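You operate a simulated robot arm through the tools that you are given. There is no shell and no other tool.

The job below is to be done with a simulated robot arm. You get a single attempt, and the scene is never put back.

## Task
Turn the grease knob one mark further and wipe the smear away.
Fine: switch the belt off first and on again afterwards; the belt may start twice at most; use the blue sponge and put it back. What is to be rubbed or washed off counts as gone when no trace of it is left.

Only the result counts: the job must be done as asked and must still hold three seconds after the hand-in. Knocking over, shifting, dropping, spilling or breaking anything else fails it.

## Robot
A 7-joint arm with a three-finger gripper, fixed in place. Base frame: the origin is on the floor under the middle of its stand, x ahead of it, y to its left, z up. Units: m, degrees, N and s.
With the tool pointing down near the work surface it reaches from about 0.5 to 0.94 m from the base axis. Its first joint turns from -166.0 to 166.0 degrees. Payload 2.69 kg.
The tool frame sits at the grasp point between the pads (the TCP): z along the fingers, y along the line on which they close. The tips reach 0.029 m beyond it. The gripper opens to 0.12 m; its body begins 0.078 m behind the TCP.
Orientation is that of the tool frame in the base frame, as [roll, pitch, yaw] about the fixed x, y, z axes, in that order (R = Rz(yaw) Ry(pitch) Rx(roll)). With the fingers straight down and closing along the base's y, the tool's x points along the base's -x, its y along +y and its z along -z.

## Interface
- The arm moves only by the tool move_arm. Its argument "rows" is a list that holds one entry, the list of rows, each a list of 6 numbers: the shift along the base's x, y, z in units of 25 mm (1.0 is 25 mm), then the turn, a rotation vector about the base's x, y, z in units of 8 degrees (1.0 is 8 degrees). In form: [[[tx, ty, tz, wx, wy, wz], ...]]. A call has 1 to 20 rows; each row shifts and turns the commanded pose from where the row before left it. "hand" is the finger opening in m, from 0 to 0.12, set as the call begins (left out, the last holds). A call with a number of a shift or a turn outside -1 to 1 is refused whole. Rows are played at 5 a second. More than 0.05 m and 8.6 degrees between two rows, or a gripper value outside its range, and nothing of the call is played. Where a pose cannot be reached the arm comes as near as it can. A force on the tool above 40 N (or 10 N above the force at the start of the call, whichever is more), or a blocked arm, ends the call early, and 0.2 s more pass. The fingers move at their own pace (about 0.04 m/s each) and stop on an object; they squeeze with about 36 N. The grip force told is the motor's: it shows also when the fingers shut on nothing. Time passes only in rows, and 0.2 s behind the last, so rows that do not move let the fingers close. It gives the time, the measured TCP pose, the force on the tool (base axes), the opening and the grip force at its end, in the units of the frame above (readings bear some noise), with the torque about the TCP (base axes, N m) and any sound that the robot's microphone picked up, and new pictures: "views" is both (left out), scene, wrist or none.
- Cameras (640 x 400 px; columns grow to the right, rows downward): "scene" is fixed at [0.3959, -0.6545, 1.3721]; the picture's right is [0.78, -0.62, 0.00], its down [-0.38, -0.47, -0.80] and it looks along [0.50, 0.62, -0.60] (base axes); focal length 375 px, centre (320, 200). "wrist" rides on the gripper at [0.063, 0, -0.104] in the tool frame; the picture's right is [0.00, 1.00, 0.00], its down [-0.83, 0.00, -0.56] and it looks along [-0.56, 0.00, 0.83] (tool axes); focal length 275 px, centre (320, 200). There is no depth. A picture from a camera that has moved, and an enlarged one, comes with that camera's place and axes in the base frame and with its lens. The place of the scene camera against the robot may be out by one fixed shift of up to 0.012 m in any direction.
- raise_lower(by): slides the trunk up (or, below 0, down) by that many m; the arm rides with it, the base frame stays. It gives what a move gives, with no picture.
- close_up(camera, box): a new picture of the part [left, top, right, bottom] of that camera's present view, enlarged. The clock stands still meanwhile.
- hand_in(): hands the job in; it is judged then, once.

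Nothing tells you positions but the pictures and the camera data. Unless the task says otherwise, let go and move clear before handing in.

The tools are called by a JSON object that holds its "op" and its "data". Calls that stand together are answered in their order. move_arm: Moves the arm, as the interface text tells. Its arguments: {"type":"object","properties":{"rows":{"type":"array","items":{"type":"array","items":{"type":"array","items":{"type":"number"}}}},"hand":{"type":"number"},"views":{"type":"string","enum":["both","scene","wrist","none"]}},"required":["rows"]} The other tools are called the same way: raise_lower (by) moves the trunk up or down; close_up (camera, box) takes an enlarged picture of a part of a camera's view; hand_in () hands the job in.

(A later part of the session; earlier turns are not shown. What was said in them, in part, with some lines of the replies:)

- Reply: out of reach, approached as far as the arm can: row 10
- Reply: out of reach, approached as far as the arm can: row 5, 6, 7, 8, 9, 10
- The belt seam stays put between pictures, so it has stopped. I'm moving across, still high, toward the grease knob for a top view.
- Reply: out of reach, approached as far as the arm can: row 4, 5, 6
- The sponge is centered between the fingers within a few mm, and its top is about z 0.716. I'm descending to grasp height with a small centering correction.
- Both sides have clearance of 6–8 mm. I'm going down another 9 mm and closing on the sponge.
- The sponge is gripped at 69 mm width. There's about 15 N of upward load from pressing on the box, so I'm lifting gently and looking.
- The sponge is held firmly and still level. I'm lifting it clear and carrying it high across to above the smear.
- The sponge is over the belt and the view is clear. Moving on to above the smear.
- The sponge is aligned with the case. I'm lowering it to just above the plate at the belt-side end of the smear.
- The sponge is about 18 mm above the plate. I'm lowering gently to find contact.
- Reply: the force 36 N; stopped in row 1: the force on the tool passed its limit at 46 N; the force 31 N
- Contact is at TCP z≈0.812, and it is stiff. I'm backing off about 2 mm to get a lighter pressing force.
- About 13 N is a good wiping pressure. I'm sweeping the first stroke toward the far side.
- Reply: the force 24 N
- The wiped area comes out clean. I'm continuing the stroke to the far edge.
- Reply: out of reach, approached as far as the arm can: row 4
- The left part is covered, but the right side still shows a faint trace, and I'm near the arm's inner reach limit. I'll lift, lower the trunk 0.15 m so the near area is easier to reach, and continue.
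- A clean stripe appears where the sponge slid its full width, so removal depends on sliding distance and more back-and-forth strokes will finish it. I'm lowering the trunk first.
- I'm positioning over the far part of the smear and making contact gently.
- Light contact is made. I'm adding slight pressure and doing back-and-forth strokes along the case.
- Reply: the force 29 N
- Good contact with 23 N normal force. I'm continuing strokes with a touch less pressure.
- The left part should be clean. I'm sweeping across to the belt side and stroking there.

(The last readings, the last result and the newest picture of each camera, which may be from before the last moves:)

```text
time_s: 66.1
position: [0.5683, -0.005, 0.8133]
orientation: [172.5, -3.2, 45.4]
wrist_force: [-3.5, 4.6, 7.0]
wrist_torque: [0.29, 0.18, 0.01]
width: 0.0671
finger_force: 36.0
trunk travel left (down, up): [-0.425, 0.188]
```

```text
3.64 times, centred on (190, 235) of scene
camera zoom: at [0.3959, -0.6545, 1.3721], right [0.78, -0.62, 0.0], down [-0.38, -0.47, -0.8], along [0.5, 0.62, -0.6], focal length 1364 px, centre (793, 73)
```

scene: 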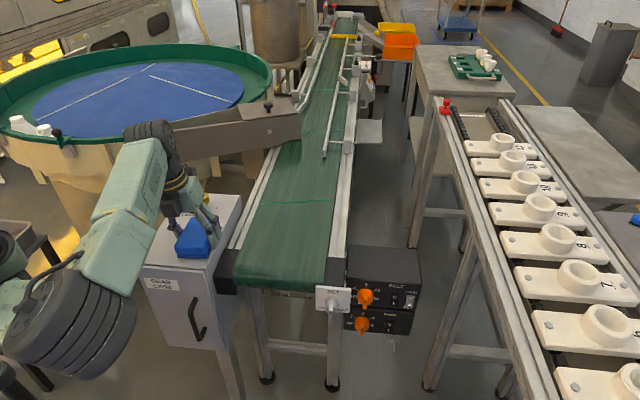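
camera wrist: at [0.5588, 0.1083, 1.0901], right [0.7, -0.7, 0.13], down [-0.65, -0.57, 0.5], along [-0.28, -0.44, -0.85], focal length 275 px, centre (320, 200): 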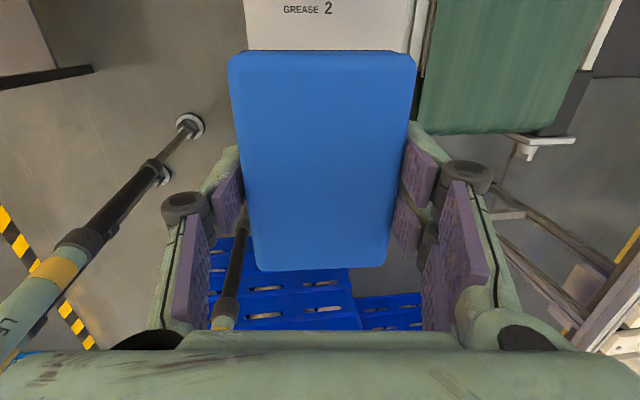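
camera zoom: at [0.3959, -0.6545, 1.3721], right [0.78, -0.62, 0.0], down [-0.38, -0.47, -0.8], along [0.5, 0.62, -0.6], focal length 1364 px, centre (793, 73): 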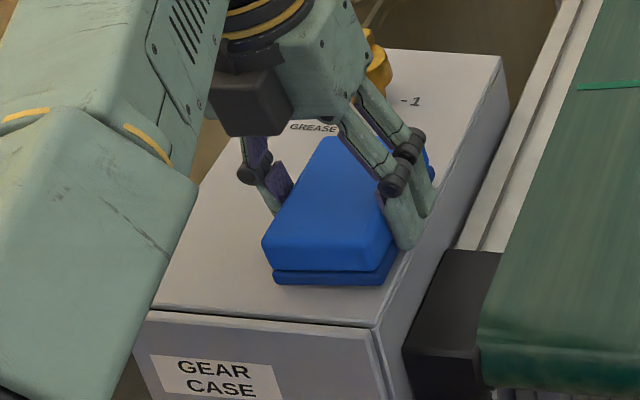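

Everything visible on the left is clean. Now the strokes on the belt-side part.

{"op": "move_arm", "data": {"rows": [[[-0.283, -0.283, -0.03, 0, 0, 0], [-0.283, -0.283, 0, 0, 0, 0], [0.283, 0.283, 0, 0, 0, 0], [0.283, 0.283, 0, 0, 0, 0], [0.283, 0.283, 0, 0, 0, 0], [0.283, 0.283, 0, 0, 0, 0], [-0.283, -0.283, 0, 0, 0, 0], [-0.283, -0.283, 0, 0, 0, 0], [-0.283, -0.283, 0, 0, 0, 0], [-0.283, -0.283, 0, 0, 0, 0], [0.283, 0.283, 0, 0, 0, 0], [0.283, 0.283, 0, 0, 0, 0], [0.283, 0.283, 0, 0, 0, 0], [0.283, 0.283, 0, 0, 0, 0], [-0.283, -0.283, 0, 0, 0, 0], [-0.283, -0.283, 0, 0, 0, 0]]], "views": "none"}}

```text
time_s: 69.5
position: [0.5698, -0.0027, 0.8121]
orientation: [172.6, -3.6, 45.4]
wrist_force: [11.5, 10.2, 18.7]
wrist_torque: [0.62, 0.14, -0.4]
width: 0.0672
finger_force: 35.2
trunk travel left (down, up): [-0.425, 0.188]
```

Sweeping back across once more, then lifting to inspect.

{"op": "move_arm", "data": {"rows": [[[-0.283, 0.283, 0, 0, 0, 0], [-0.283, 0.283, 0, 0, 0, 0], [-0.283, 0.283, 0, 0, 0, 0], [-0.283, 0.283, 0, 0, 0, 0], [-0.283, 0.283, 0, 0, 0, 0], [-0.283, 0.283, 0, 0, 0, 0], [-0.283, 0.283, 0, 0, 0, 0], [-0.283, 0.283, 0, 0, 0, 0], [0, 0, 0.5, 0, 0, 0], [0, 0, 0.9, 0, 0, 0], [0, 0, 0.9, 0, 0, 0], [0, 0, 0.9, 0, 0, 0], [0, 0, 0.9, 0, 0, 0]]], "views": "both"}}

{"op": "close_up", "data": {"camera": "scene", "box": [130, 190, 250, 290]}}

```text
time_s: 72.3
position: [0.5105, 0.0531, 0.9159]
orientation: [172.6, -3.1, 45.4]
wrist_force: [0.1, -0.3, 0.1]
wrist_torque: [0.01, 0.02, -0.03]
width: 0.0668
finger_force: 35.7
trunk travel left (down, up): [-0.425, 0.188]
camera wrist: at [0.5393, 0.1037, 1.0241], right [0.7, -0.7, 0.13], down [-0.65, -0.57, 0.5], along [-0.28, -0.44, -0.85], focal length 275 px, centre (320, 200)
```

scene: 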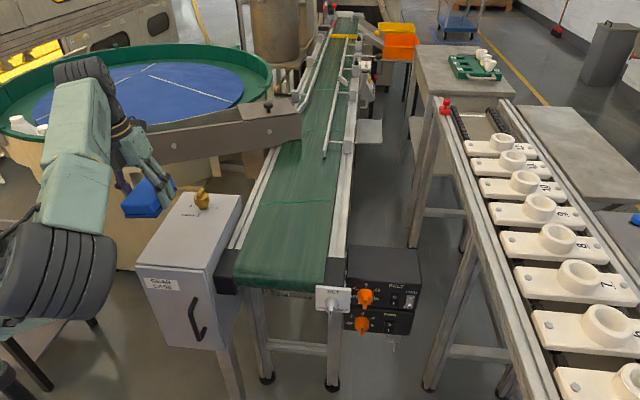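
wrist: 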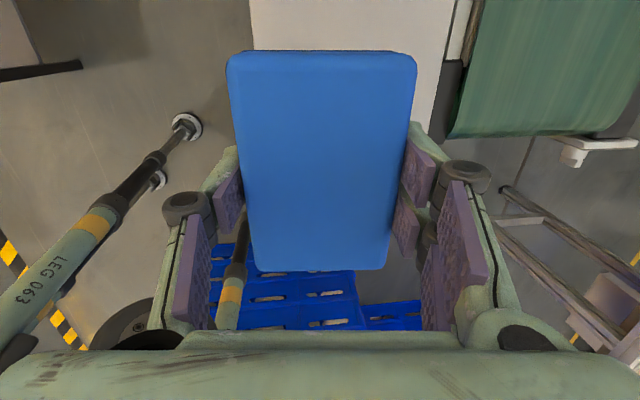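

```text
4.00 times, centred on (190, 240) of scene
camera zoom: at [0.3959, -0.6545, 1.3721], right [0.78, -0.62, 0.0], down [-0.38, -0.47, -0.8], along [0.5, 0.62, -0.6], focal length 1500 px, centre (840, 40)
```

zoom: 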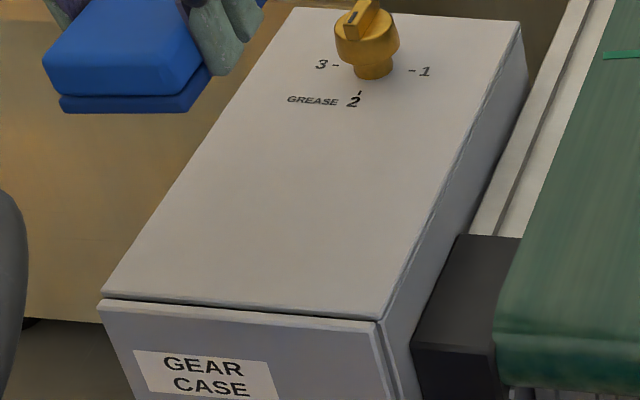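

The plate looks clean. I'll zoom in tighter to check for any faint traces.

{"op": "close_up", "data": {"camera": "scene", "box": [150, 220, 190, 260]}}

{"op": "close_up", "data": {"camera": "scene", "box": [180, 220, 225, 262]}}

{"op": "close_up", "data": {"camera": "wrist", "box": [240, 0, 480, 150]}}

```text
10.00 times, centred on (170, 240) of scene
camera zoom: at [0.3959, -0.6545, 1.3721], right [0.78, -0.62, 0.0], down [-0.38, -0.47, -0.8], along [0.5, 0.62, -0.6], focal length 3750 px, centre (1820, -200)
```

zoom: 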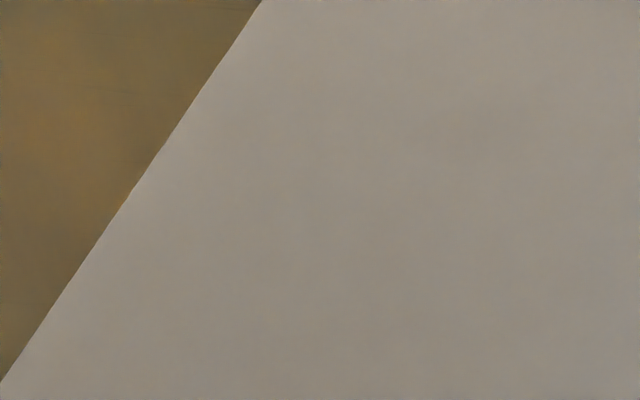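

```text
9.52 times, centred on (202, 241) of scene
camera zoom: at [0.3959, -0.6545, 1.3721], right [0.78, -0.62, 0.0], down [-0.38, -0.47, -0.8], along [0.5, 0.62, -0.6], focal length 3572 px, centre (1439, -190)
```

zoom: 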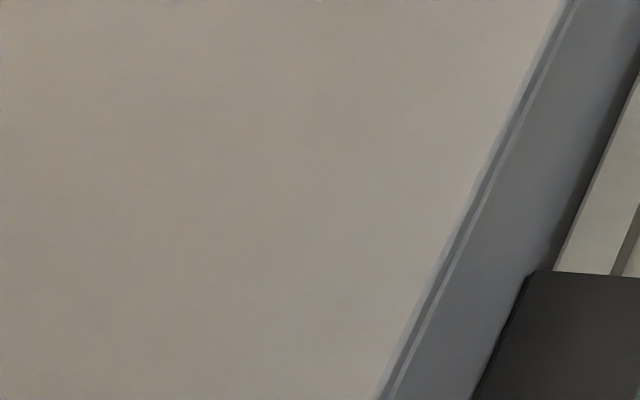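

```text
2.67 times, centred on (360, 75) of wrist
camera zoom: at [0.5393, 0.1037, 1.0241], right [0.7, -0.7, 0.13], down [-0.65, -0.57, 0.5], along [-0.28, -0.44, -0.85], focal length 734 px, centre (213, 533)
```

zoom: 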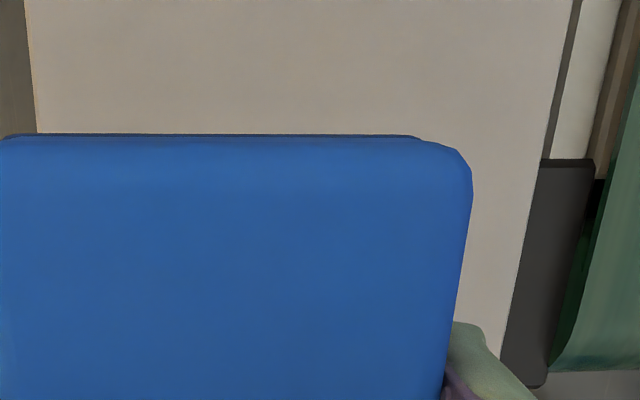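

No trace is visible. I'm raising the trunk back to where it was for the sponge and will check the plate again from the wrist camera on the way.

{"op": "raise_lower", "data": {"by": 0.15}}

{"op": "move_arm", "data": {"rows": [[[0.7, -0.5, -0.4, 0, 0, 0], [0.8, -0.7, -0.4, 0, 0, 0], [0.85, -0.7, -0.4, 0, 0, 0], [0.85, -0.7, -0.4, 0, 0, 0], [0.85, -0.7, -0.4, 0, 0, 0], [0.85, -0.7, -0.4, 0, 0, 0], [0.85, -0.7, -0.4, 0, 0, 0.1], [0.85, -0.7, -0.4, 0, 0, 0.2], [0.85, -0.8, -0.4, 0, 0, 0.2], [0.85, -0.8, -0.4, 0, 0, 0.2]]], "views": "both"}}

```text
time_s: 74.0
position: [0.5089, 0.0521, 1.0662]
orientation: [172.6, -3.2, 45.4]
wrist_force: [-0.6, -0.8, -0.3]
wrist_torque: [0.0, 0.03, 0.01]
width: 0.0669
finger_force: 35.5
trunk travel left (down, up): [-0.575, 0.038]
```

```text
time_s: 76.2
position: [0.7175, -0.1226, 0.9663]
orientation: [172.7, -3.2, 51.1]
wrist_force: [-0.5, 0.4, 0.4]
wrist_torque: [0.0, 0.02, 0.0]
width: 0.0665
finger_force: 35.9
trunk travel left (down, up): [-0.575, 0.038]
camera wrist: at [0.7411, -0.0691, 1.0744], right [0.77, -0.63, 0.13], down [-0.59, -0.63, 0.5], along [-0.23, -0.46, -0.85], focal length 275 px, centre (320, 200)
```

scene: 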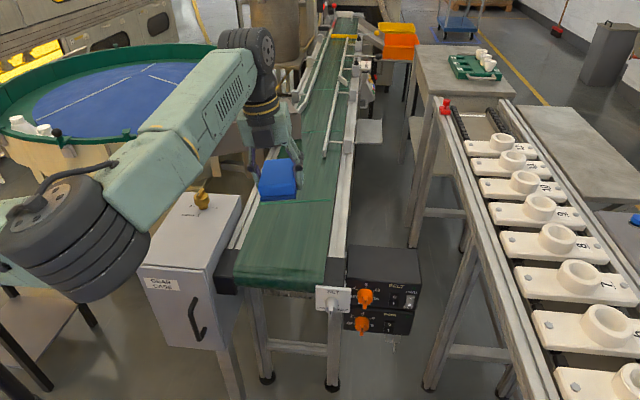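
wrist: 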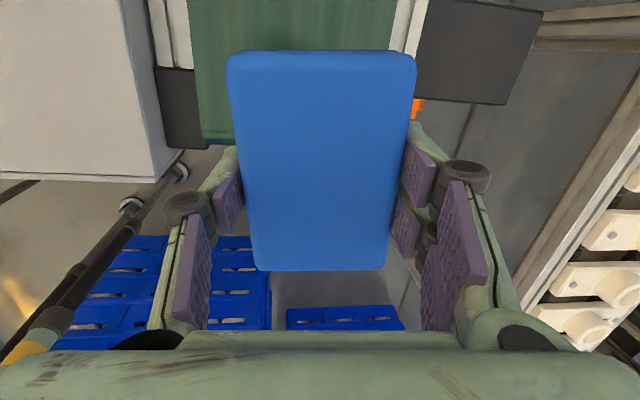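

{"op": "close_up", "data": {"camera": "wrist", "box": [0, 20, 180, 190]}}

{"op": "close_up", "data": {"camera": "scene", "box": [140, 185, 250, 275]}}

```text
2.35 times, centred on (90, 105) of wrist
camera zoom: at [0.7411, -0.0691, 1.0744], right [0.77, -0.63, 0.13], down [-0.59, -0.63, 0.5], along [-0.23, -0.46, -0.85], focal length 648 px, centre (861, 424)
```

zoom: 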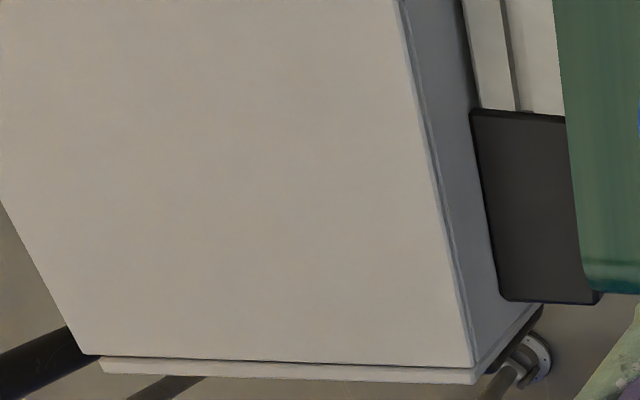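

```text
4.44 times, centred on (195, 230) of scene
camera zoom: at [0.3959, -0.6545, 1.3721], right [0.78, -0.62, 0.0], down [-0.38, -0.47, -0.8], along [0.5, 0.62, -0.6], focal length 1667 px, centre (876, 67)
```

zoom: 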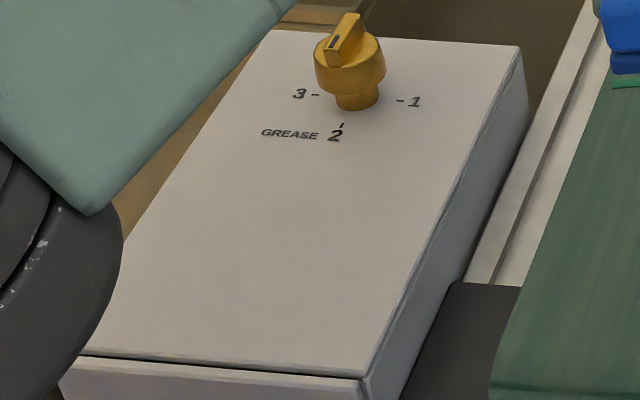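

Plate is clean in both views. Now I'm carrying the sponge back toward the box along the same path.

{"op": "move_arm", "data": {"rows": [[[0.934, -0.802, -0.3, 0, 0, 0], [0.934, -0.802, -0.3, 0, 0, 0], [0.934, -0.802, -0.3, 0, 0, 0], [0.934, -0.802, -0.4, 0, 0, 0], [0.934, -0.802, -0.6, 0, 0, 0], [0.934, -0.802, -0.6, 0, 0, 0], [0.934, -0.802, -0.7, 0, 0, 0], [0.5, -0.2, -0.9, 0, 0, 0], [0.5, -0.2, -0.9, 0, 0, 0]]], "views": "both"}}

```text
time_s: 78.2
position: [0.9074, -0.2716, 0.8408]
orientation: [172.6, -3.2, 51.0]
wrist_force: [0.7, 0.5, 0.3]
wrist_torque: [0.0, 0.0, 0.03]
width: 0.0666
finger_force: 36.0
trunk travel left (down, up): [-0.575, 0.038]
camera wrist: at [0.9313, -0.2192, 0.949], right [0.77, -0.63, 0.13], down [-0.59, -0.63, 0.5], along [-0.23, -0.46, -0.85], focal length 275 px, centre (320, 200)
```

scene: 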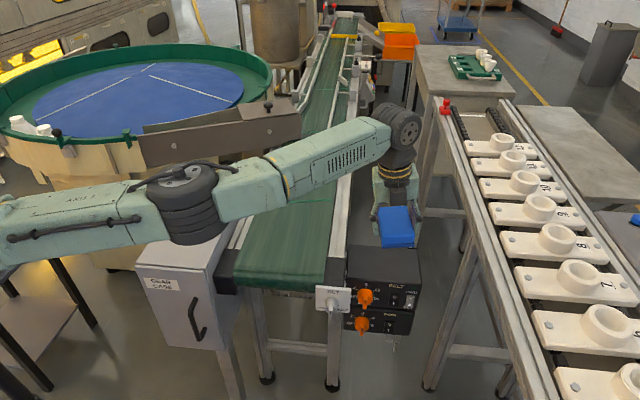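
wrist: 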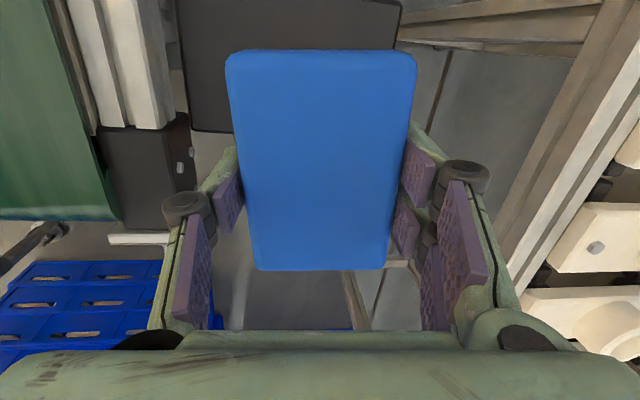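

Moving over the original sponge spot at z≈0.775.

{"op": "move_arm", "data": {"rows": [[[0.261, 0.268, -0.88, 0, 0, 0], [0.261, 0.268, -0.88, 0, 0, 0], [0.261, 0.268, -0.88, 0, 0, 0]]], "views": "both"}}

{"op": "close_up", "data": {"camera": "scene", "box": [330, 170, 450, 300]}}

```text
time_s: 79.0
position: [0.9259, -0.2539, 0.774]
orientation: [172.6, -3.2, 51.1]
wrist_force: [-0.8, 0.2, -0.1]
wrist_torque: [-0.02, -0.05, 0.02]
width: 0.0668
finger_force: 35.4
trunk travel left (down, up): [-0.575, 0.038]
camera wrist: at [0.9501, -0.1991, 0.8821], right [0.77, -0.63, 0.13], down [-0.59, -0.63, 0.5], along [-0.24, -0.46, -0.85], focal length 275 px, centre (320, 200)
```

scene: 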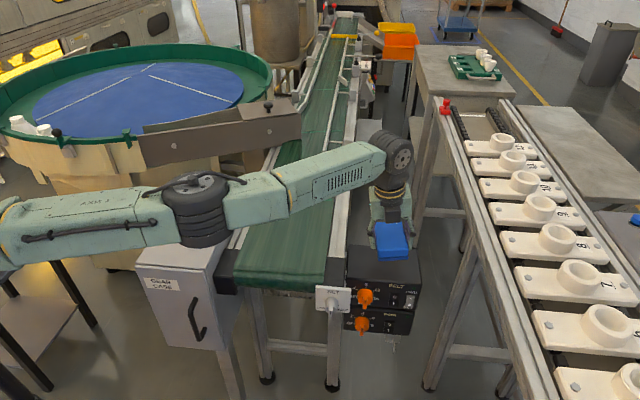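
wrist: 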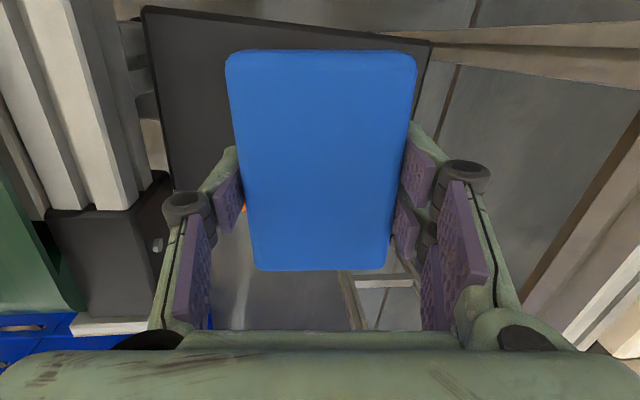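

```text
3.08 times, centred on (390, 235) of scene
camera zoom: at [0.3959, -0.6545, 1.3721], right [0.78, -0.62, 0.0], down [-0.38, -0.47, -0.8], along [0.5, 0.62, -0.6], focal length 1154 px, centre (105, 92)
```

zoom: 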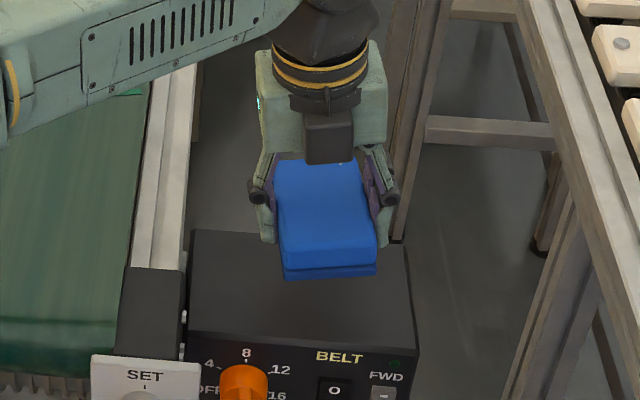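

The sponge may be tilted a few degrees in the hand, so I'll look closer before setting it down.

{"op": "close_up", "data": {"camera": "scene", "box": [365, 210, 420, 265]}}

```text
7.27 times, centred on (392, 238) of scene
camera zoom: at [0.3959, -0.6545, 1.3721], right [0.78, -0.62, 0.0], down [-0.38, -0.47, -0.8], along [0.5, 0.62, -0.6], focal length 2727 px, centre (-207, -73)
```

zoom: 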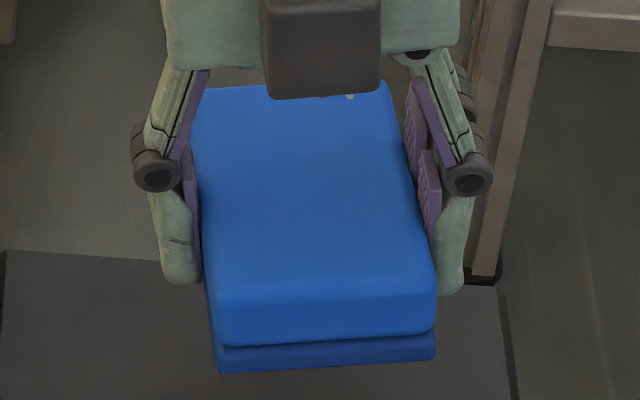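

The sponge has rolled about 4–5° in the hand, with its outer side higher. I'm lowering to just above the box and reducing the lean by 4° so it sets down flat.

{"op": "move_arm", "data": {"rows": [[[0.01, 0.06, -0.7, 0, 0, 0], [0.01, 0.06, -0.7, 0, 0, 0], [0, 0, 0, 0.16, 0.195, 0], [0, 0, 0, 0.16, 0.195, 0]]], "views": "both"}}

{"op": "close_up", "data": {"camera": "scene", "box": [360, 210, 425, 275]}}

```text
time_s: 80.0
position: [0.9212, -0.2485, 0.739]
orientation: [176.7, -3.2, 50.8]
wrist_force: [-0.8, -0.1, 0.6]
wrist_torque: [-0.01, -0.02, 0.02]
width: 0.0667
finger_force: 36.1
out of reach, approached as far as the arm can: row 4
trunk travel left (down, up): [-0.575, 0.038]
camera wrist: at [0.9518, -0.1997, 0.8474], right [0.77, -0.63, 0.06], down [-0.57, -0.65, 0.51], along [-0.28, -0.43, -0.86], focal length 275 px, centre (320, 200)
```

scene: 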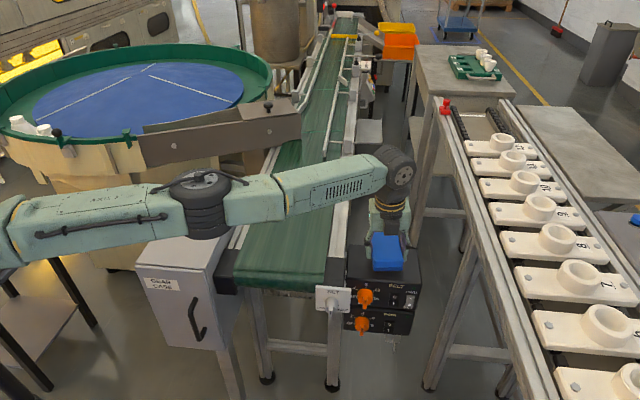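
wrist: 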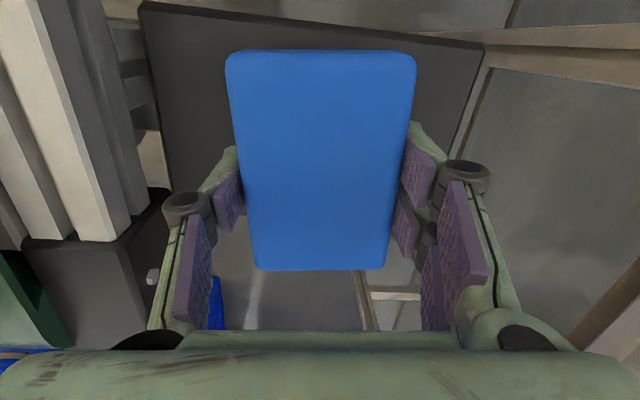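

```text
6.15 times, centred on (392, 242) of scene
camera zoom: at [0.3959, -0.6545, 1.3721], right [0.78, -0.62, 0.0], down [-0.38, -0.47, -0.8], along [0.5, 0.62, -0.6], focal length 2308 px, centre (-126, -62)
```

zoom: 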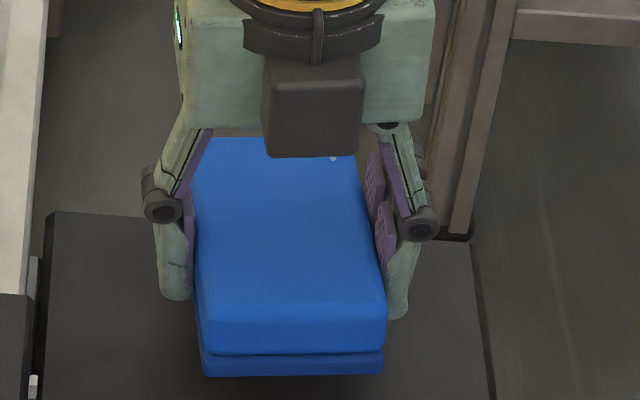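

The sponge is level now, but the TCP stopped 5 mm short of the original spot. I'm adding back 1.2° of lean to reach it, then lowering.

{"op": "move_arm", "data": {"rows": [[[0.21, -0.09, -0.1, -0.094, -0.117, 0], [0, 0, -0.3, 0, 0, 0], [0, 0, -0.3, 0, 0, 0], [0, 0, 0, 0, 0, 0]]], "views": "none"}}

```text
time_s: 81.0
position: [0.9266, -0.2501, 0.7209]
orientation: [175.5, -3.4, 50.9]
wrist_force: [-0.7, 0.1, -0.7]
wrist_torque: [-0.02, 0.03, 0.04]
width: 0.0667
finger_force: 35.7
trunk travel left (down, up): [-0.575, 0.038]
```

{"op": "move_arm", "data": {"rows": [[[0, 0, -0.1, 0, 0, 0], [0, 0, 0, 0, 0, 0]]], "views": "none"}}

{"op": "move_arm", "data": {"rows": [[[0, 0, -0.06, 0, 0, 0], [0, 0, 0, 0, 0, 0]]], "views": "none"}}

```text
time_s: 81.6
position: [0.9262, -0.2502, 0.7188]
orientation: [175.4, -3.3, 50.8]
wrist_force: [0.2, -0.5, -0.8]
wrist_torque: [0.01, -0.02, -0.02]
width: 0.0668
finger_force: 36.2
trunk travel left (down, up): [-0.575, 0.038]
```

```text
time_s: 82.2
position: [0.9263, -0.2503, 0.7178]
orientation: [175.6, -3.3, 50.9]
wrist_force: [-0.9, 0.4, -0.1]
wrist_torque: [0.02, -0.01, 0.0]
width: 0.067
finger_force: 36.3
trunk travel left (down, up): [-0.575, 0.038]
```

{"op": "move_arm", "data": {"rows": [[[0, 0, -0.06, 0, 0, 0], [0, 0, 0, 0, 0, 0]]], "views": "none"}}

{"op": "move_arm", "data": {"rows": [[[0, 0, -0.05, 0, 0, 0], [0, 0, 0, 0, 0, 0]]], "views": "none"}}

```text
time_s: 82.8
position: [0.9257, -0.2506, 0.7171]
orientation: [175.5, -3.4, 50.8]
wrist_force: [0.2, -0.5, -0.3]
wrist_torque: [0.01, -0.01, 0.04]
width: 0.0668
finger_force: 36.0
trunk travel left (down, up): [-0.575, 0.038]
```

```text
time_s: 83.4
position: [0.9255, -0.2499, 0.7167]
orientation: [175.4, -3.3, 50.7]
wrist_force: [-0.1, -1.1, 3.5]
wrist_torque: [0.1, 0.04, 0.03]
width: 0.067
finger_force: 36.2
trunk travel left (down, up): [-0.575, 0.038]
```

The sponge touches the box (3.5 N). Releasing it.

{"op": "move_arm", "data": {"rows": [[[0, 0, 0, 0, 0, 0], [0, 0, 0, 0, 0, 0], [0, 0, 0, 0, 0, 0], [0, 0, 0, 0, 0, 0]]], "hand": 0.09, "views": "both"}}

{"op": "close_up", "data": {"camera": "scene", "box": [350, 220, 430, 300]}}

```text
time_s: 84.4
position: [0.9272, -0.2501, 0.7147]
orientation: [175.5, -3.4, 50.9]
wrist_force: [-0.6, -0.7, 0.3]
wrist_torque: [-0.02, -0.03, 0.02]
width: 0.0898
finger_force: 0.1
trunk travel left (down, up): [-0.575, 0.038]
camera wrist: at [0.9548, -0.1998, 0.8244], right [0.77, -0.63, 0.08], down [-0.58, -0.64, 0.51], along [-0.27, -0.44, -0.86], focal length 275 px, centre (320, 200)
```

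scene: 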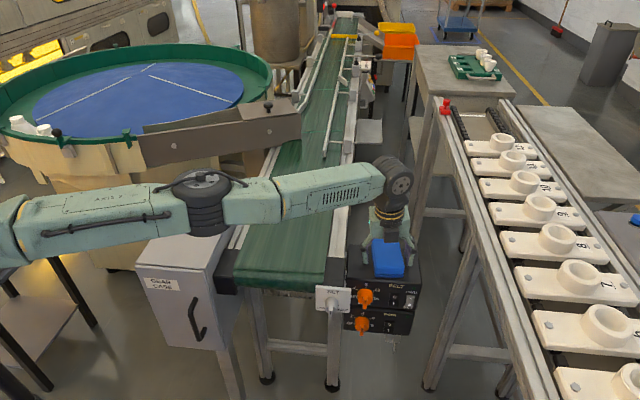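
wrist: 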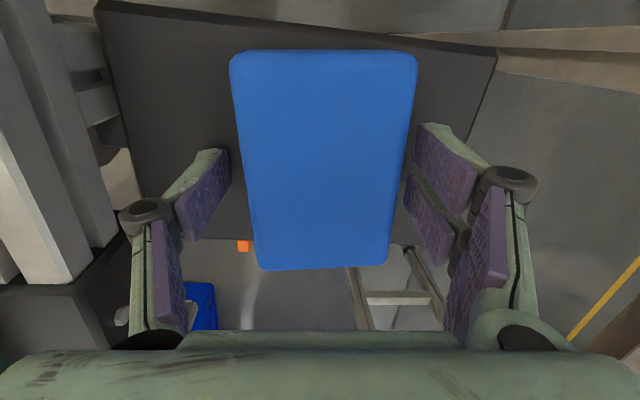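

```text
5.00 times, centred on (390, 260) of scene
camera zoom: at [0.3959, -0.6545, 1.3721], right [0.78, -0.62, 0.0], down [-0.38, -0.47, -0.8], along [0.5, 0.62, -0.6], focal length 1875 px, centre (-30, -100)
```

zoom: 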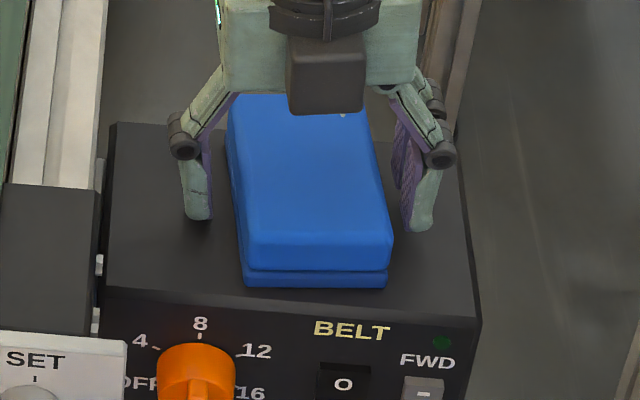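

The sponge is back in place, flat, within about 5 mm of the original spot. I'm withdrawing upward along its length so nothing touches it.

{"op": "move_arm", "data": {"rows": [[[-0.1, -0.1, 0.5, 0, 0, 0], [-0.23, -0.23, 0.6, 0, 0, 0], [-0.23, -0.23, 0.6, 0, 0, 0], [-0.23, -0.23, 0.6, 0, 0, 0], [-0.28, -0.28, 0.9, 0, 0, 0], [-0.28, -0.28, 0.9, 0, 0, 0], [-0.28, -0.28, 0.9, 0, 0, 0]]], "views": "both"}}

```text
time_s: 86.0
position: [0.8839, -0.2931, 0.8401]
orientation: [175.5, -3.3, 50.8]
wrist_force: [0.6, 1.1, 0.7]
wrist_torque: [0.0, -0.01, -0.02]
width: 0.0903
finger_force: 0.1
trunk travel left (down, up): [-0.575, 0.038]
camera wrist: at [0.9123, -0.2426, 0.9498], right [0.77, -0.63, 0.08], down [-0.58, -0.64, 0.51], along [-0.27, -0.44, -0.86], focal length 275 px, centre (320, 200)
```

scene: 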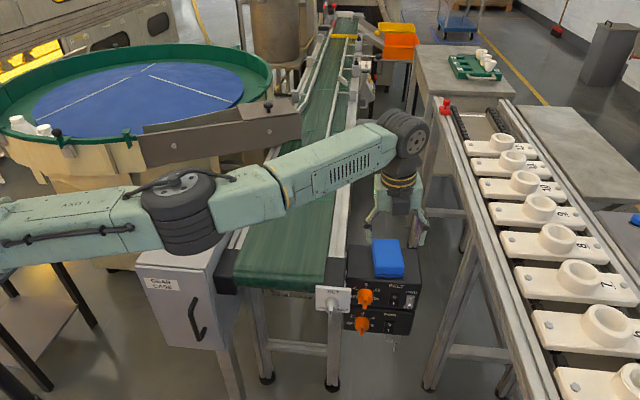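
wrist: 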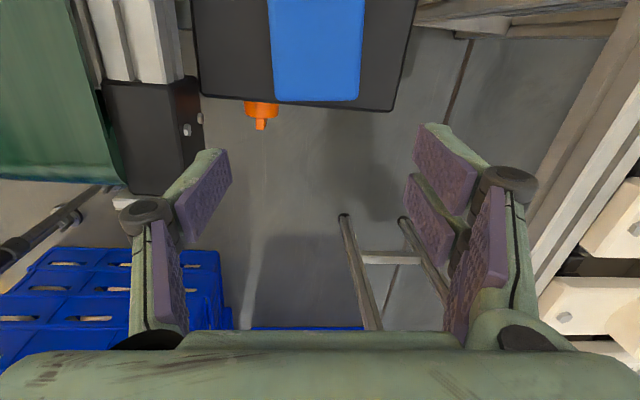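

The sponge is sitting where it was. Next I'm rising and turning the hand back to the pressing yaw (135°) in the open.

{"op": "move_arm", "data": {"rows": [[[-0.643, -0.053, 0.66, 0.025, 0.7045, 0], [-0.643, -0.053, 0.66, 0, 0, 0.875], [-0.643, -0.053, 0.66, 0, 0, 0.875], [-0.643, -0.053, 0.66, 0, 0, 0.875], [-0.643, -0.053, 0.66, 0, 0, 0.875], [-0.643, -0.053, 0.66, 0, 0, 0.875], [-0.643, -0.053, 0.66, 0, 0, 0.875], [-0.643, -0.053, 0.66, 0, 0, 0.875], [-0.643, -0.053, 0.66, 0, 0, 0.875], [-0.643, -0.053, 0.66, 0, 0, 0.875], [-0.643, -0.053, 0.66, 0, 0, 0.875], [-0.643, -0.053, 0.66, 0, 0, 0.875], [0, 0, 0, 0, 0, 0.875]]], "hand": 0.12, "views": "scene"}}

```text
time_s: 88.8
position: [0.692, -0.3059, 1.0381]
orientation: [179.9, 0.1, 135.0]
wrist_force: [0.6, -0.8, 1.2]
wrist_torque: [0.01, 0.03, 0.03]
width: 0.12
finger_force: 0.1
trunk travel left (down, up): [-0.575, 0.038]
```

scene: 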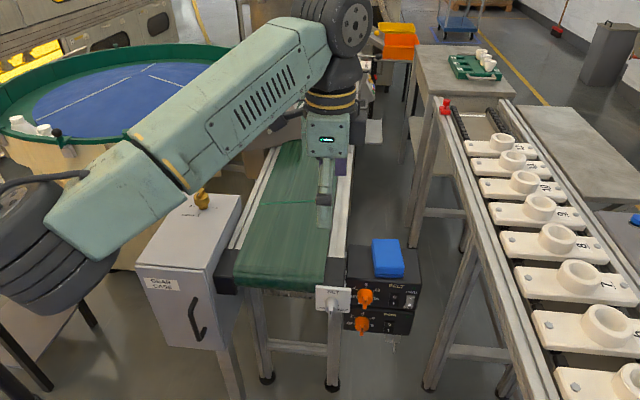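

Next I'm tilting the hand again toward the rocker face as before.

{"op": "move_arm", "data": {"rows": [[[0.302, -0.6, -0.5, 0.629, -0.629, 0], [0.302, -0.6, -0.5, 0.629, -0.629, 0], [0.302, -0.6, -0.5, 0.629, -0.629, 0], [0.302, -0.6, -0.5, 0.629, -0.629, 0], [0.302, -0.6, -0.5, 0.629, -0.629, 0], [0.302, -0.6, -0.5, 0.629, -0.629, 0], [0.302, -0.5, -0.5, 0.629, -0.629, 0], [0.302, -0.5, -0.5, 0.629, -0.629, 0], [0.302, -0.3, -0.5, 0.629, -0.629, 0], [0.302, -0.3, -0.5, 0.629, -0.629, 0]]], "views": "both"}}

```text
time_s: 91.0
position: [0.767, -0.4371, 0.9114]
orientation: [108.7, -0.2, 134.6]
wrist_force: [-0.4, 0.4, 0.1]
wrist_torque: [0.02, 0.0, -0.01]
width: 0.1201
finger_force: 0.0
trunk travel left (down, up): [-0.575, 0.038]
camera wrist: at [0.6518, -0.4608, 0.9469], right [0.23, 0.23, 0.95], down [0.21, -0.96, 0.18], along [0.95, 0.16, -0.27], focal length 275 px, centre (320, 200)
```

scene: 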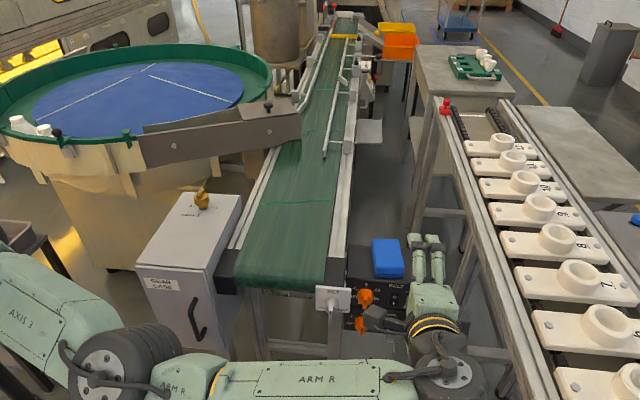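
wrist: 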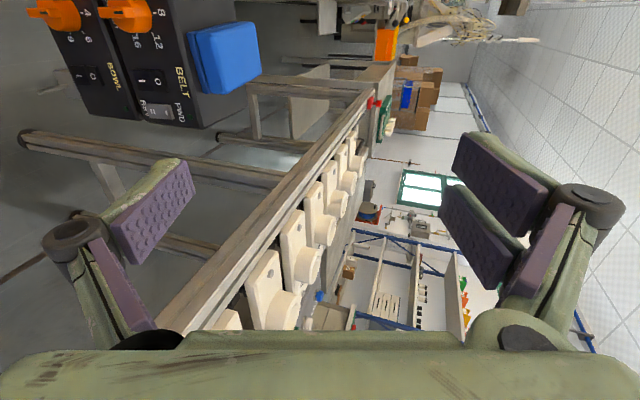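

The orientation matches the earlier press pose. I'm lowering the trunk by 0.18 m so the I half (about 3 cm lower than O) is reachable the same way.

{"op": "raise_lower", "data": {"by": -0.18}}

```text
time_s: 93.0
position: [0.7677, -0.4361, 0.7322]
orientation: [108.7, -0.2, 134.8]
wrist_force: [0.0, 0.3, 0.6]
wrist_torque: [0.0, 0.01, 0.0]
width: 0.12
finger_force: 0.1
trunk travel left (down, up): [-0.395, 0.218]
```

Lowering to z 0.677 and moving forward to about 6 cm from the face.

{"op": "move_arm", "data": {"rows": [[[0, 0, -0.733, 0, 0, 0], [0, 0, -0.733, 0, 0, 0], [0, 0, -0.733, 0, 0, 0], [0.607, 0.576, 0, 0, 0, 0], [0.607, 0.576, 0, 0, 0, 0], [0.607, 0.576, 0, 0, 0, 0], [0.607, 0.576, 0, 0, 0, 0], [0.607, 0.576, 0, 0, 0, 0], [0.607, 0.576, 0, 0, 0, 0]]], "views": "both"}}

{"op": "close_up", "data": {"camera": "wrist", "box": [100, 60, 400, 260]}}

```text
time_s: 95.0
position: [0.859, -0.3493, 0.6762]
orientation: [108.8, -0.3, 134.7]
wrist_force: [-0.7, 0.2, 0.1]
wrist_torque: [0.0, -0.01, 0.02]
width: 0.12
finger_force: 0.1
trunk travel left (down, up): [-0.395, 0.218]
camera wrist: at [0.7429, -0.3735, 0.7117], right [0.23, 0.23, 0.95], down [0.21, -0.96, 0.18], along [0.95, 0.16, -0.27], focal length 275 px, centre (320, 200)
```

scene: 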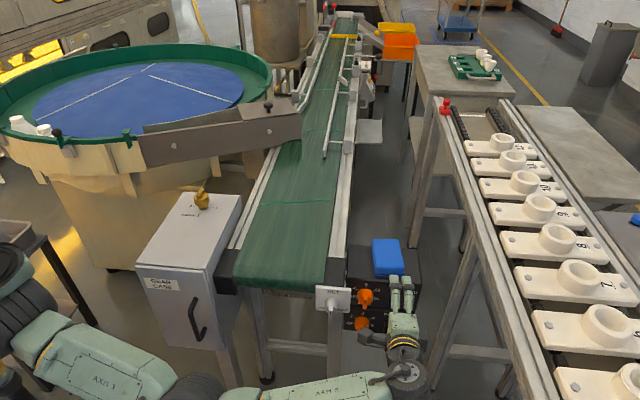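
wrist: 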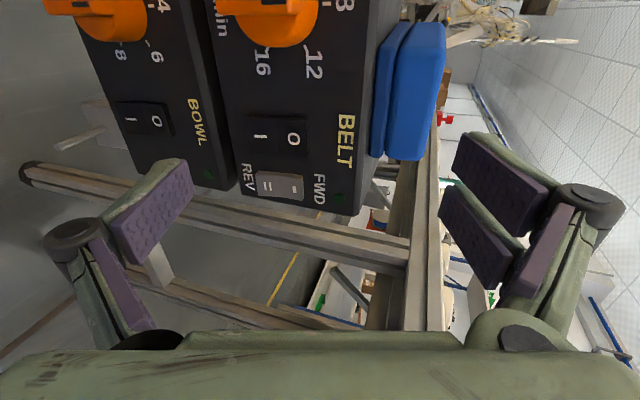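

```text
2.00 times, centred on (250, 160) of wrist
camera zoom: at [0.7429, -0.3735, 0.7117], right [0.23, 0.23, 0.95], down [0.21, -0.96, 0.18], along [0.95, 0.16, -0.27], focal length 551 px, centre (460, 280)
```

zoom: 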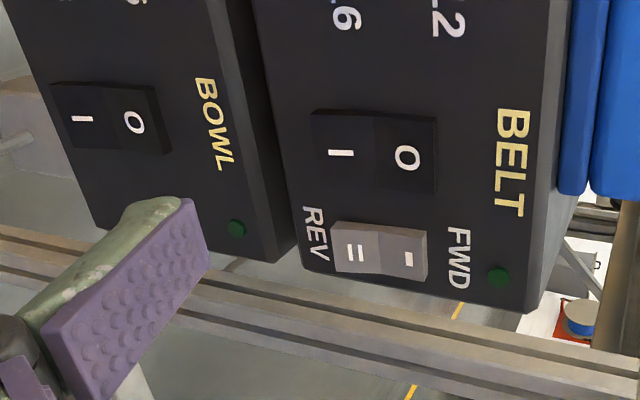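

The tip is lined up with the I half. I'm advancing to just before contact.

{"op": "move_arm", "data": {"rows": [[[0.382, 0.382, -0.02, 0, 0, 0], [0.382, 0.382, -0.02, 0, 0, 0], [0.382, 0.382, -0.02, 0, 0, 0], [0.382, 0.382, -0.02, 0, 0, 0]]], "views": "wrist"}}

{"op": "close_up", "data": {"camera": "wrist", "box": [100, 110, 300, 260]}}

```text
time_s: 96.0
position: [0.8976, -0.3104, 0.6771]
orientation: [108.8, -0.2, 134.9]
wrist_force: [-0.4, 0.1, 0.0]
wrist_torque: [-0.03, 0.03, -0.02]
width: 0.1198
finger_force: 0.0
trunk travel left (down, up): [-0.395, 0.218]
camera wrist: at [0.7811, -0.3353, 0.7114], right [0.23, 0.23, 0.95], down [0.21, -0.96, 0.18], along [0.95, 0.16, -0.27], focal length 275 px, centre (320, 200)
```

wrist: 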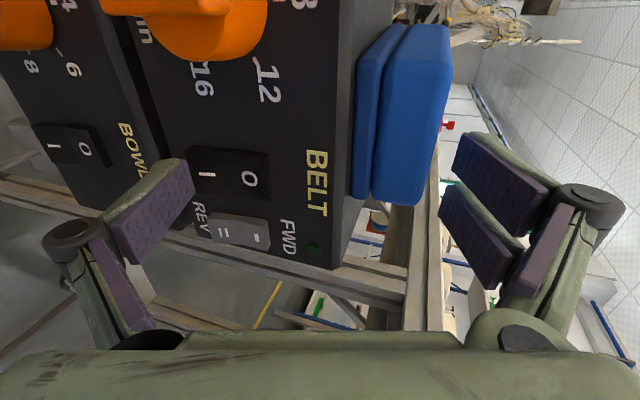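

```text
2.67 times, centred on (200, 185) of wrist
camera zoom: at [0.7811, -0.3353, 0.7114], right [0.23, 0.23, 0.95], down [0.21, -0.96, 0.18], along [0.95, 0.16, -0.27], focal length 734 px, centre (640, 240)
```

zoom: 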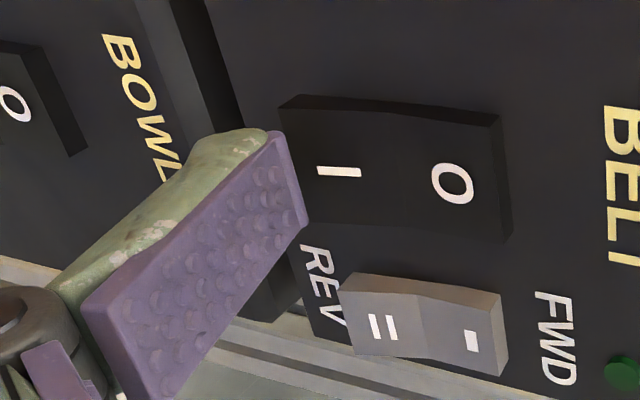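

The tip is about 1 cm short of the I half and clear of the FWD/REV slider. Pressing now.

{"op": "move_arm", "data": {"rows": [[[0.17, 0.17, 0, 0, 0, 0], [0.11, 0.11, 0, 0, 0, 0]]], "views": "wrist"}}

```text
time_s: 96.6
position: [0.9033, -0.3041, 0.6752]
orientation: [108.8, -0.2, 134.7]
wrist_force: [0.5, 0.3, 0.4]
wrist_torque: [-0.01, 0.0, -0.02]
width: 0.1199
finger_force: 0.0
trunk travel left (down, up): [-0.395, 0.218]
camera wrist: at [0.7878, -0.3282, 0.7108], right [0.23, 0.23, 0.95], down [0.21, -0.96, 0.18], along [0.95, 0.16, -0.27], focal length 275 px, centre (320, 200)
```

wrist: 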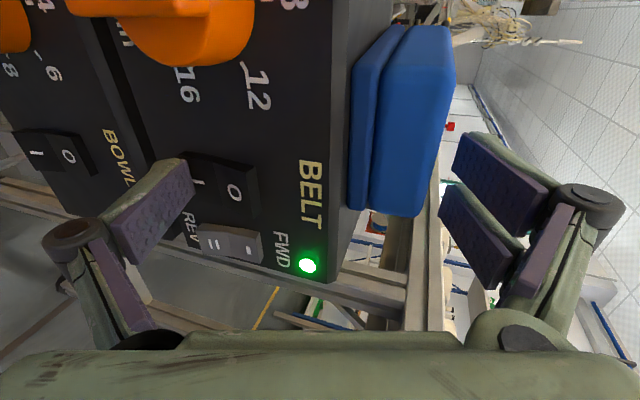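

The LED is green again, so the belt has been switched on once. I'm backing straight off to verify.

{"op": "move_arm", "data": {"rows": [[[-0.3, -0.3, 0, 0, 0, 0], [-0.6, -0.6, 0, 0, 0, 0], [-0.7, -0.7, 0, 0, 0, 0], [-0.7, -0.7, 0, 0, 0, 0], [-0.7, -0.7, 0, 0, 0, 0], [-0.7, -0.6, 0, 0, 0, 0], [-0.7, -0.6, 0, 0, 0, 0]]], "views": "both"}}

{"op": "close_up", "data": {"camera": "wrist", "box": [100, 40, 400, 240]}}

{"op": "close_up", "data": {"camera": "scene", "box": [310, 220, 450, 350]}}

```text
time_s: 98.2
position: [0.7946, -0.4098, 0.6743]
orientation: [108.8, -0.1, 134.8]
wrist_force: [-0.5, 0.3, -0.2]
wrist_torque: [-0.03, 0.0, 0.01]
width: 0.1199
finger_force: 0.1
trunk travel left (down, up): [-0.395, 0.218]
camera wrist: at [0.6787, -0.4345, 0.7094], right [0.23, 0.23, 0.95], down [0.21, -0.96, 0.18], along [0.95, 0.16, -0.27], focal length 275 px, centre (320, 200)
```

scene: 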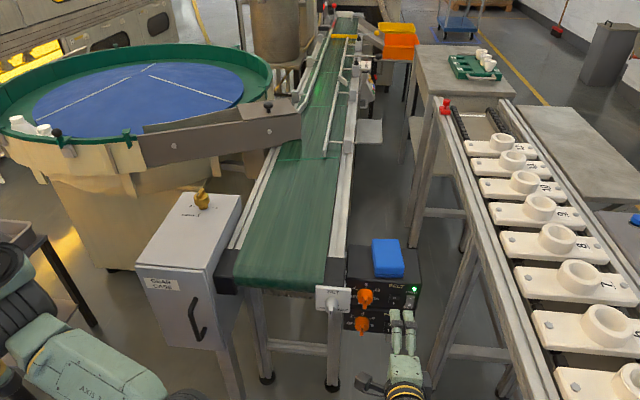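
wrist: 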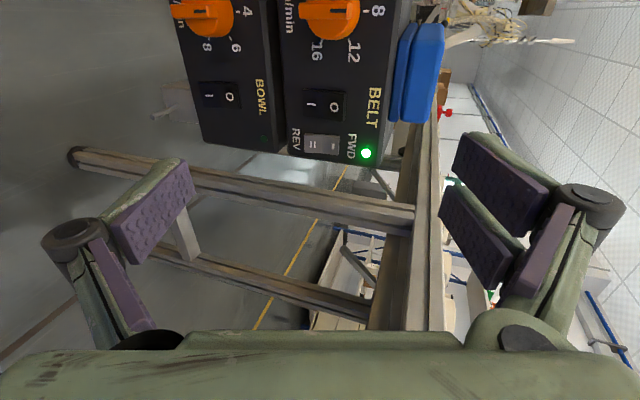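

```text
2.00 times, centred on (250, 140) of wrist
camera zoom: at [0.6787, -0.4345, 0.7094], right [0.23, 0.23, 0.95], down [0.21, -0.96, 0.18], along [0.95, 0.16, -0.27], focal length 551 px, centre (460, 320)
```

zoom: 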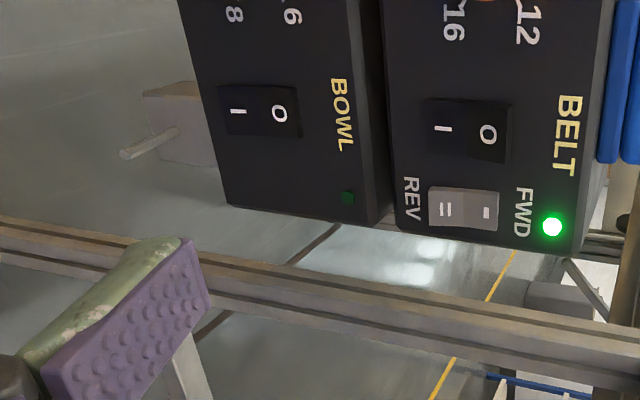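

```text
3.08 times, centred on (380, 285) of scene
camera zoom: at [0.3959, -0.6545, 1.3721], right [0.78, -0.62, 0.0], down [-0.38, -0.47, -0.8], along [0.5, 0.62, -0.6], focal length 1154 px, centre (135, -62)
```

zoom: 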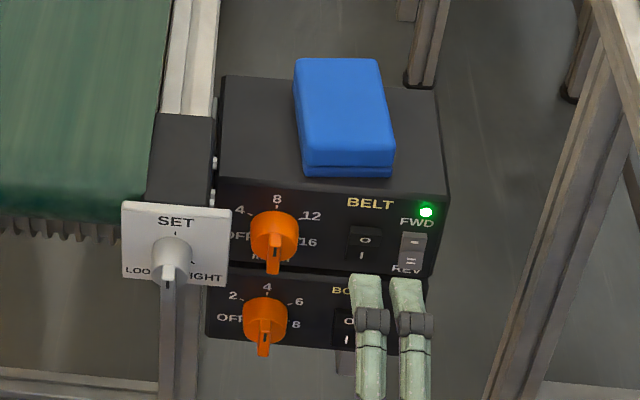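

The belt runs again, with I pressed, FWD unchanged and the LED lit. I'm raising the trunk and moving the arm clear, then doing a final check.

{"op": "move_arm", "data": {"rows": [[[-0.6, -0.5, 0, 0, 0, 0], [-0.6, -0.5, 0, 0, 0, 0]]], "views": "none"}}

{"op": "raise_lower", "data": {"by": 0.18}}

{"op": "move_arm", "data": {"rows": [[[-0.355, 0.3, 0.82, -0.7, 0.7, 0], [-0.355, 0.3, 0.82, -0.7, 0.7, 0], [-0.355, 0.58, 0.82, -0.7, 0.7, 0], [-0.355, 0.58, 0.82, -0.7, 0.7, 0], [-0.355, 0.58, 0.6, -0.7, 0.7, 0], [-0.355, 0.58, 0.6, -0.7, 0.7, 0], [-0.355, 0.58, 0.4, -0.7, 0.7, 0], [-0.355, 0.58, 0.4, -0.7, 0.7, 0], [-0.355, 0.58, 0.4, -0.7, 0.7, 0]]], "views": "both"}}

```text
time_s: 98.8
position: [0.7655, -0.4352, 0.6747]
orientation: [108.8, -0.2, 134.8]
wrist_force: [-0.4, -1.0, 0.0]
wrist_torque: [0.0, 0.01, 0.0]
width: 0.12
finger_force: 0.0
trunk travel left (down, up): [-0.395, 0.218]
```

```text
time_s: 100.8
position: [0.764, -0.4351, 0.8558]
orientation: [108.8, -0.2, 134.8]
wrist_force: [0.5, 1.0, 0.0]
wrist_torque: [0.01, 0.05, 0.0]
width: 0.1202
finger_force: 0.1
trunk travel left (down, up): [-0.575, 0.038]
```

```text
time_s: 102.8
position: [0.6853, -0.3193, 0.998]
orientation: [-179.8, 0.2, 134.6]
wrist_force: [0.0, 0.1, 0.2]
wrist_torque: [0.0, 0.02, -0.02]
width: 0.1201
finger_force: 0.1
trunk travel left (down, up): [-0.575, 0.038]
camera wrist: at [0.6386, -0.2736, 1.1033], right [0.71, 0.71, 0.0], down [0.59, -0.59, 0.56], along [0.39, -0.4, -0.83], focal length 275 px, centre (320, 200)
```

scene: 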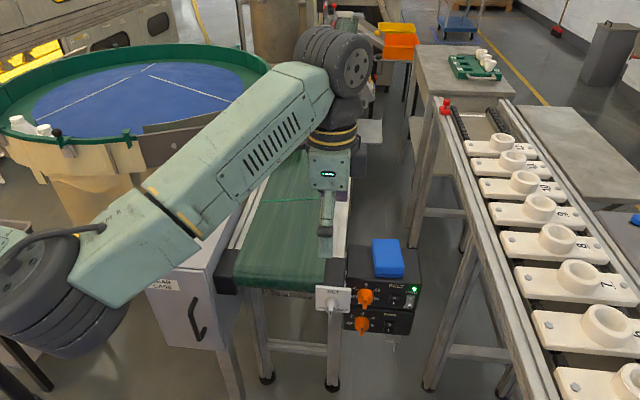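
wrist: 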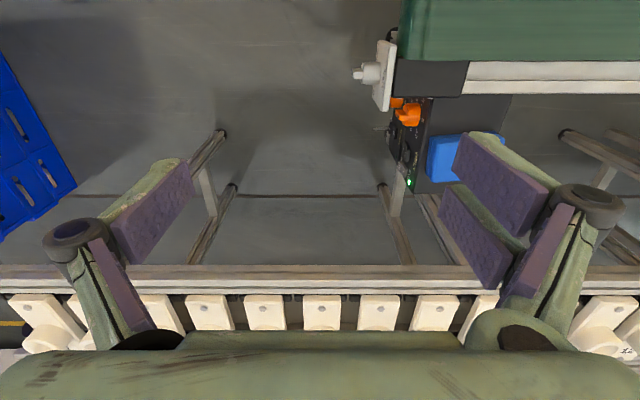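

The arm is clear, the belt is running and the sponge is in place. I'll make one last top-view check of the plate and knob before handing in.

{"op": "move_arm", "data": {"rows": [[[-0.13, 0.97, 0.1, 0, 0, 0], [-0.13, 0.97, 0.1, 0, 0, 0], [-0.13, 0.97, 0.1, 0, 0, 0], [-0.13, 0.97, 0.1, 0, 0, 0], [-0.13, 0.97, 0.1, 0, 0, 0], [-0.13, 0.97, 0, 0, 0, 0], [-0.13, 0.97, 0, 0, 0, 0], [-0.13, 0.97, 0, 0, 0, 0], [-0.13, 0.97, 0, 0, 0, 0], [-0.13, 0.97, 0, 0, 0, 0], [-0.13, 0.97, 0, 0, 0, 0], [-0.13, 0.97, 0, 0, 0, 0], [-0.13, 0.97, 0, 0, 0, 0], [-0.13, 0.97, 0, 0, 0, 0], [-0.13, 0.97, 0, 0, 0, 0], [-0.13, 0.97, 0, 0, 0, 0]]], "views": "both"}}

{"op": "close_up", "data": {"camera": "wrist", "box": [140, 0, 440, 120]}}

{"op": "close_up", "data": {"camera": "scene", "box": [120, 170, 260, 290]}}

```text
time_s: 106.2
position: [0.6346, 0.0689, 1.0087]
orientation: [-179.9, 0.2, 134.7]
wrist_force: [-0.1, 0.3, -0.3]
wrist_torque: [-0.01, -0.01, 0.02]
width: 0.1202
finger_force: 0.0
trunk travel left (down, up): [-0.575, 0.038]
camera wrist: at [0.5885, 0.1142, 1.1139], right [0.71, 0.71, 0.0], down [0.59, -0.59, 0.56], along [0.39, -0.4, -0.83], focal length 275 px, centre (320, 200)
```

scene: 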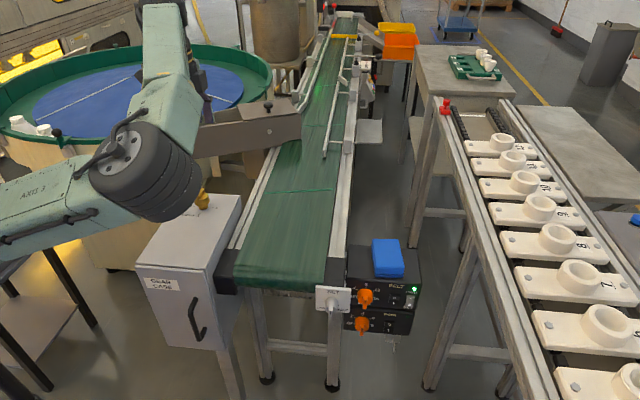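
wrist: 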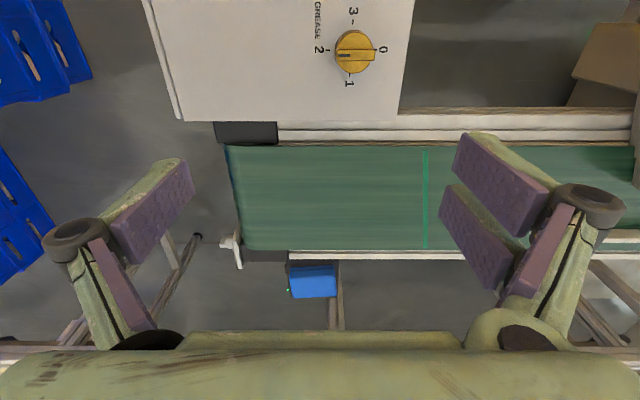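

```text
2.13 times, centred on (290, 60) of wrist
camera zoom: at [0.5885, 0.1142, 1.1139], right [0.71, 0.71, 0.0], down [0.59, -0.59, 0.56], along [0.39, -0.4, -0.83], focal length 587 px, centre (384, 499)
```

zoom: 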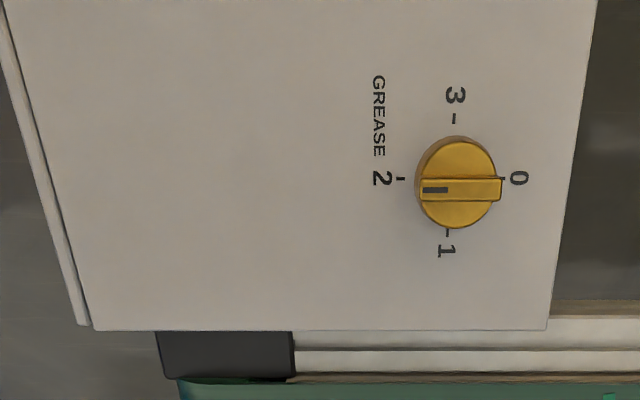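

```text
3.33 times, centred on (190, 230) of scene
camera zoom: at [0.3959, -0.6545, 1.3721], right [0.78, -0.62, 0.0], down [-0.38, -0.47, -0.8], along [0.5, 0.62, -0.6], focal length 1250 px, centre (753, 100)
```

zoom: 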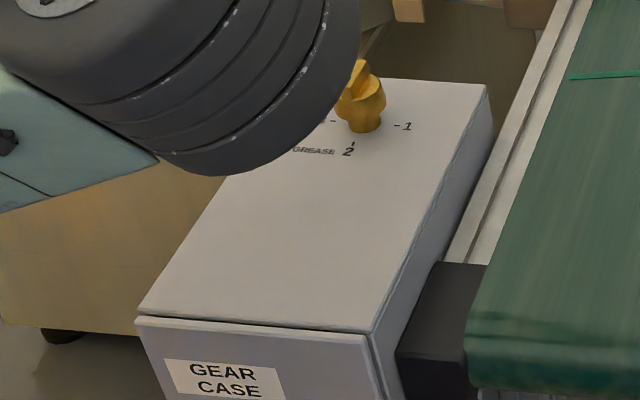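

The knob points at 2, the plate is spotless, and the sponge is back on the box. The belt is running forward with its LED lit, and the arm is clear and empty, so I'm handing in.

{"op": "hand_in", "data": {}}

```text
The job is handed in.
```

The job is done and handed in. The last pictures before the hand-in showed:

- **Belt:** I switched it off at the O/I rocker before starting and back on at the end, so it restarted only once. It is running and the green light is on. Speed and direction were not touched.
- **Grease knob:** I turned it one mark, from 1 to 2, and it still pointed at 2.
- **Smear:** I wiped it off with the blue sponge. No trace showed in close-ups from either camera.
- **Sponge:** It is back flat on top of the belt box, within about 5 mm of where it was.

The gripper is empty and clear of everything, and I saw nothing else knocked or moved.
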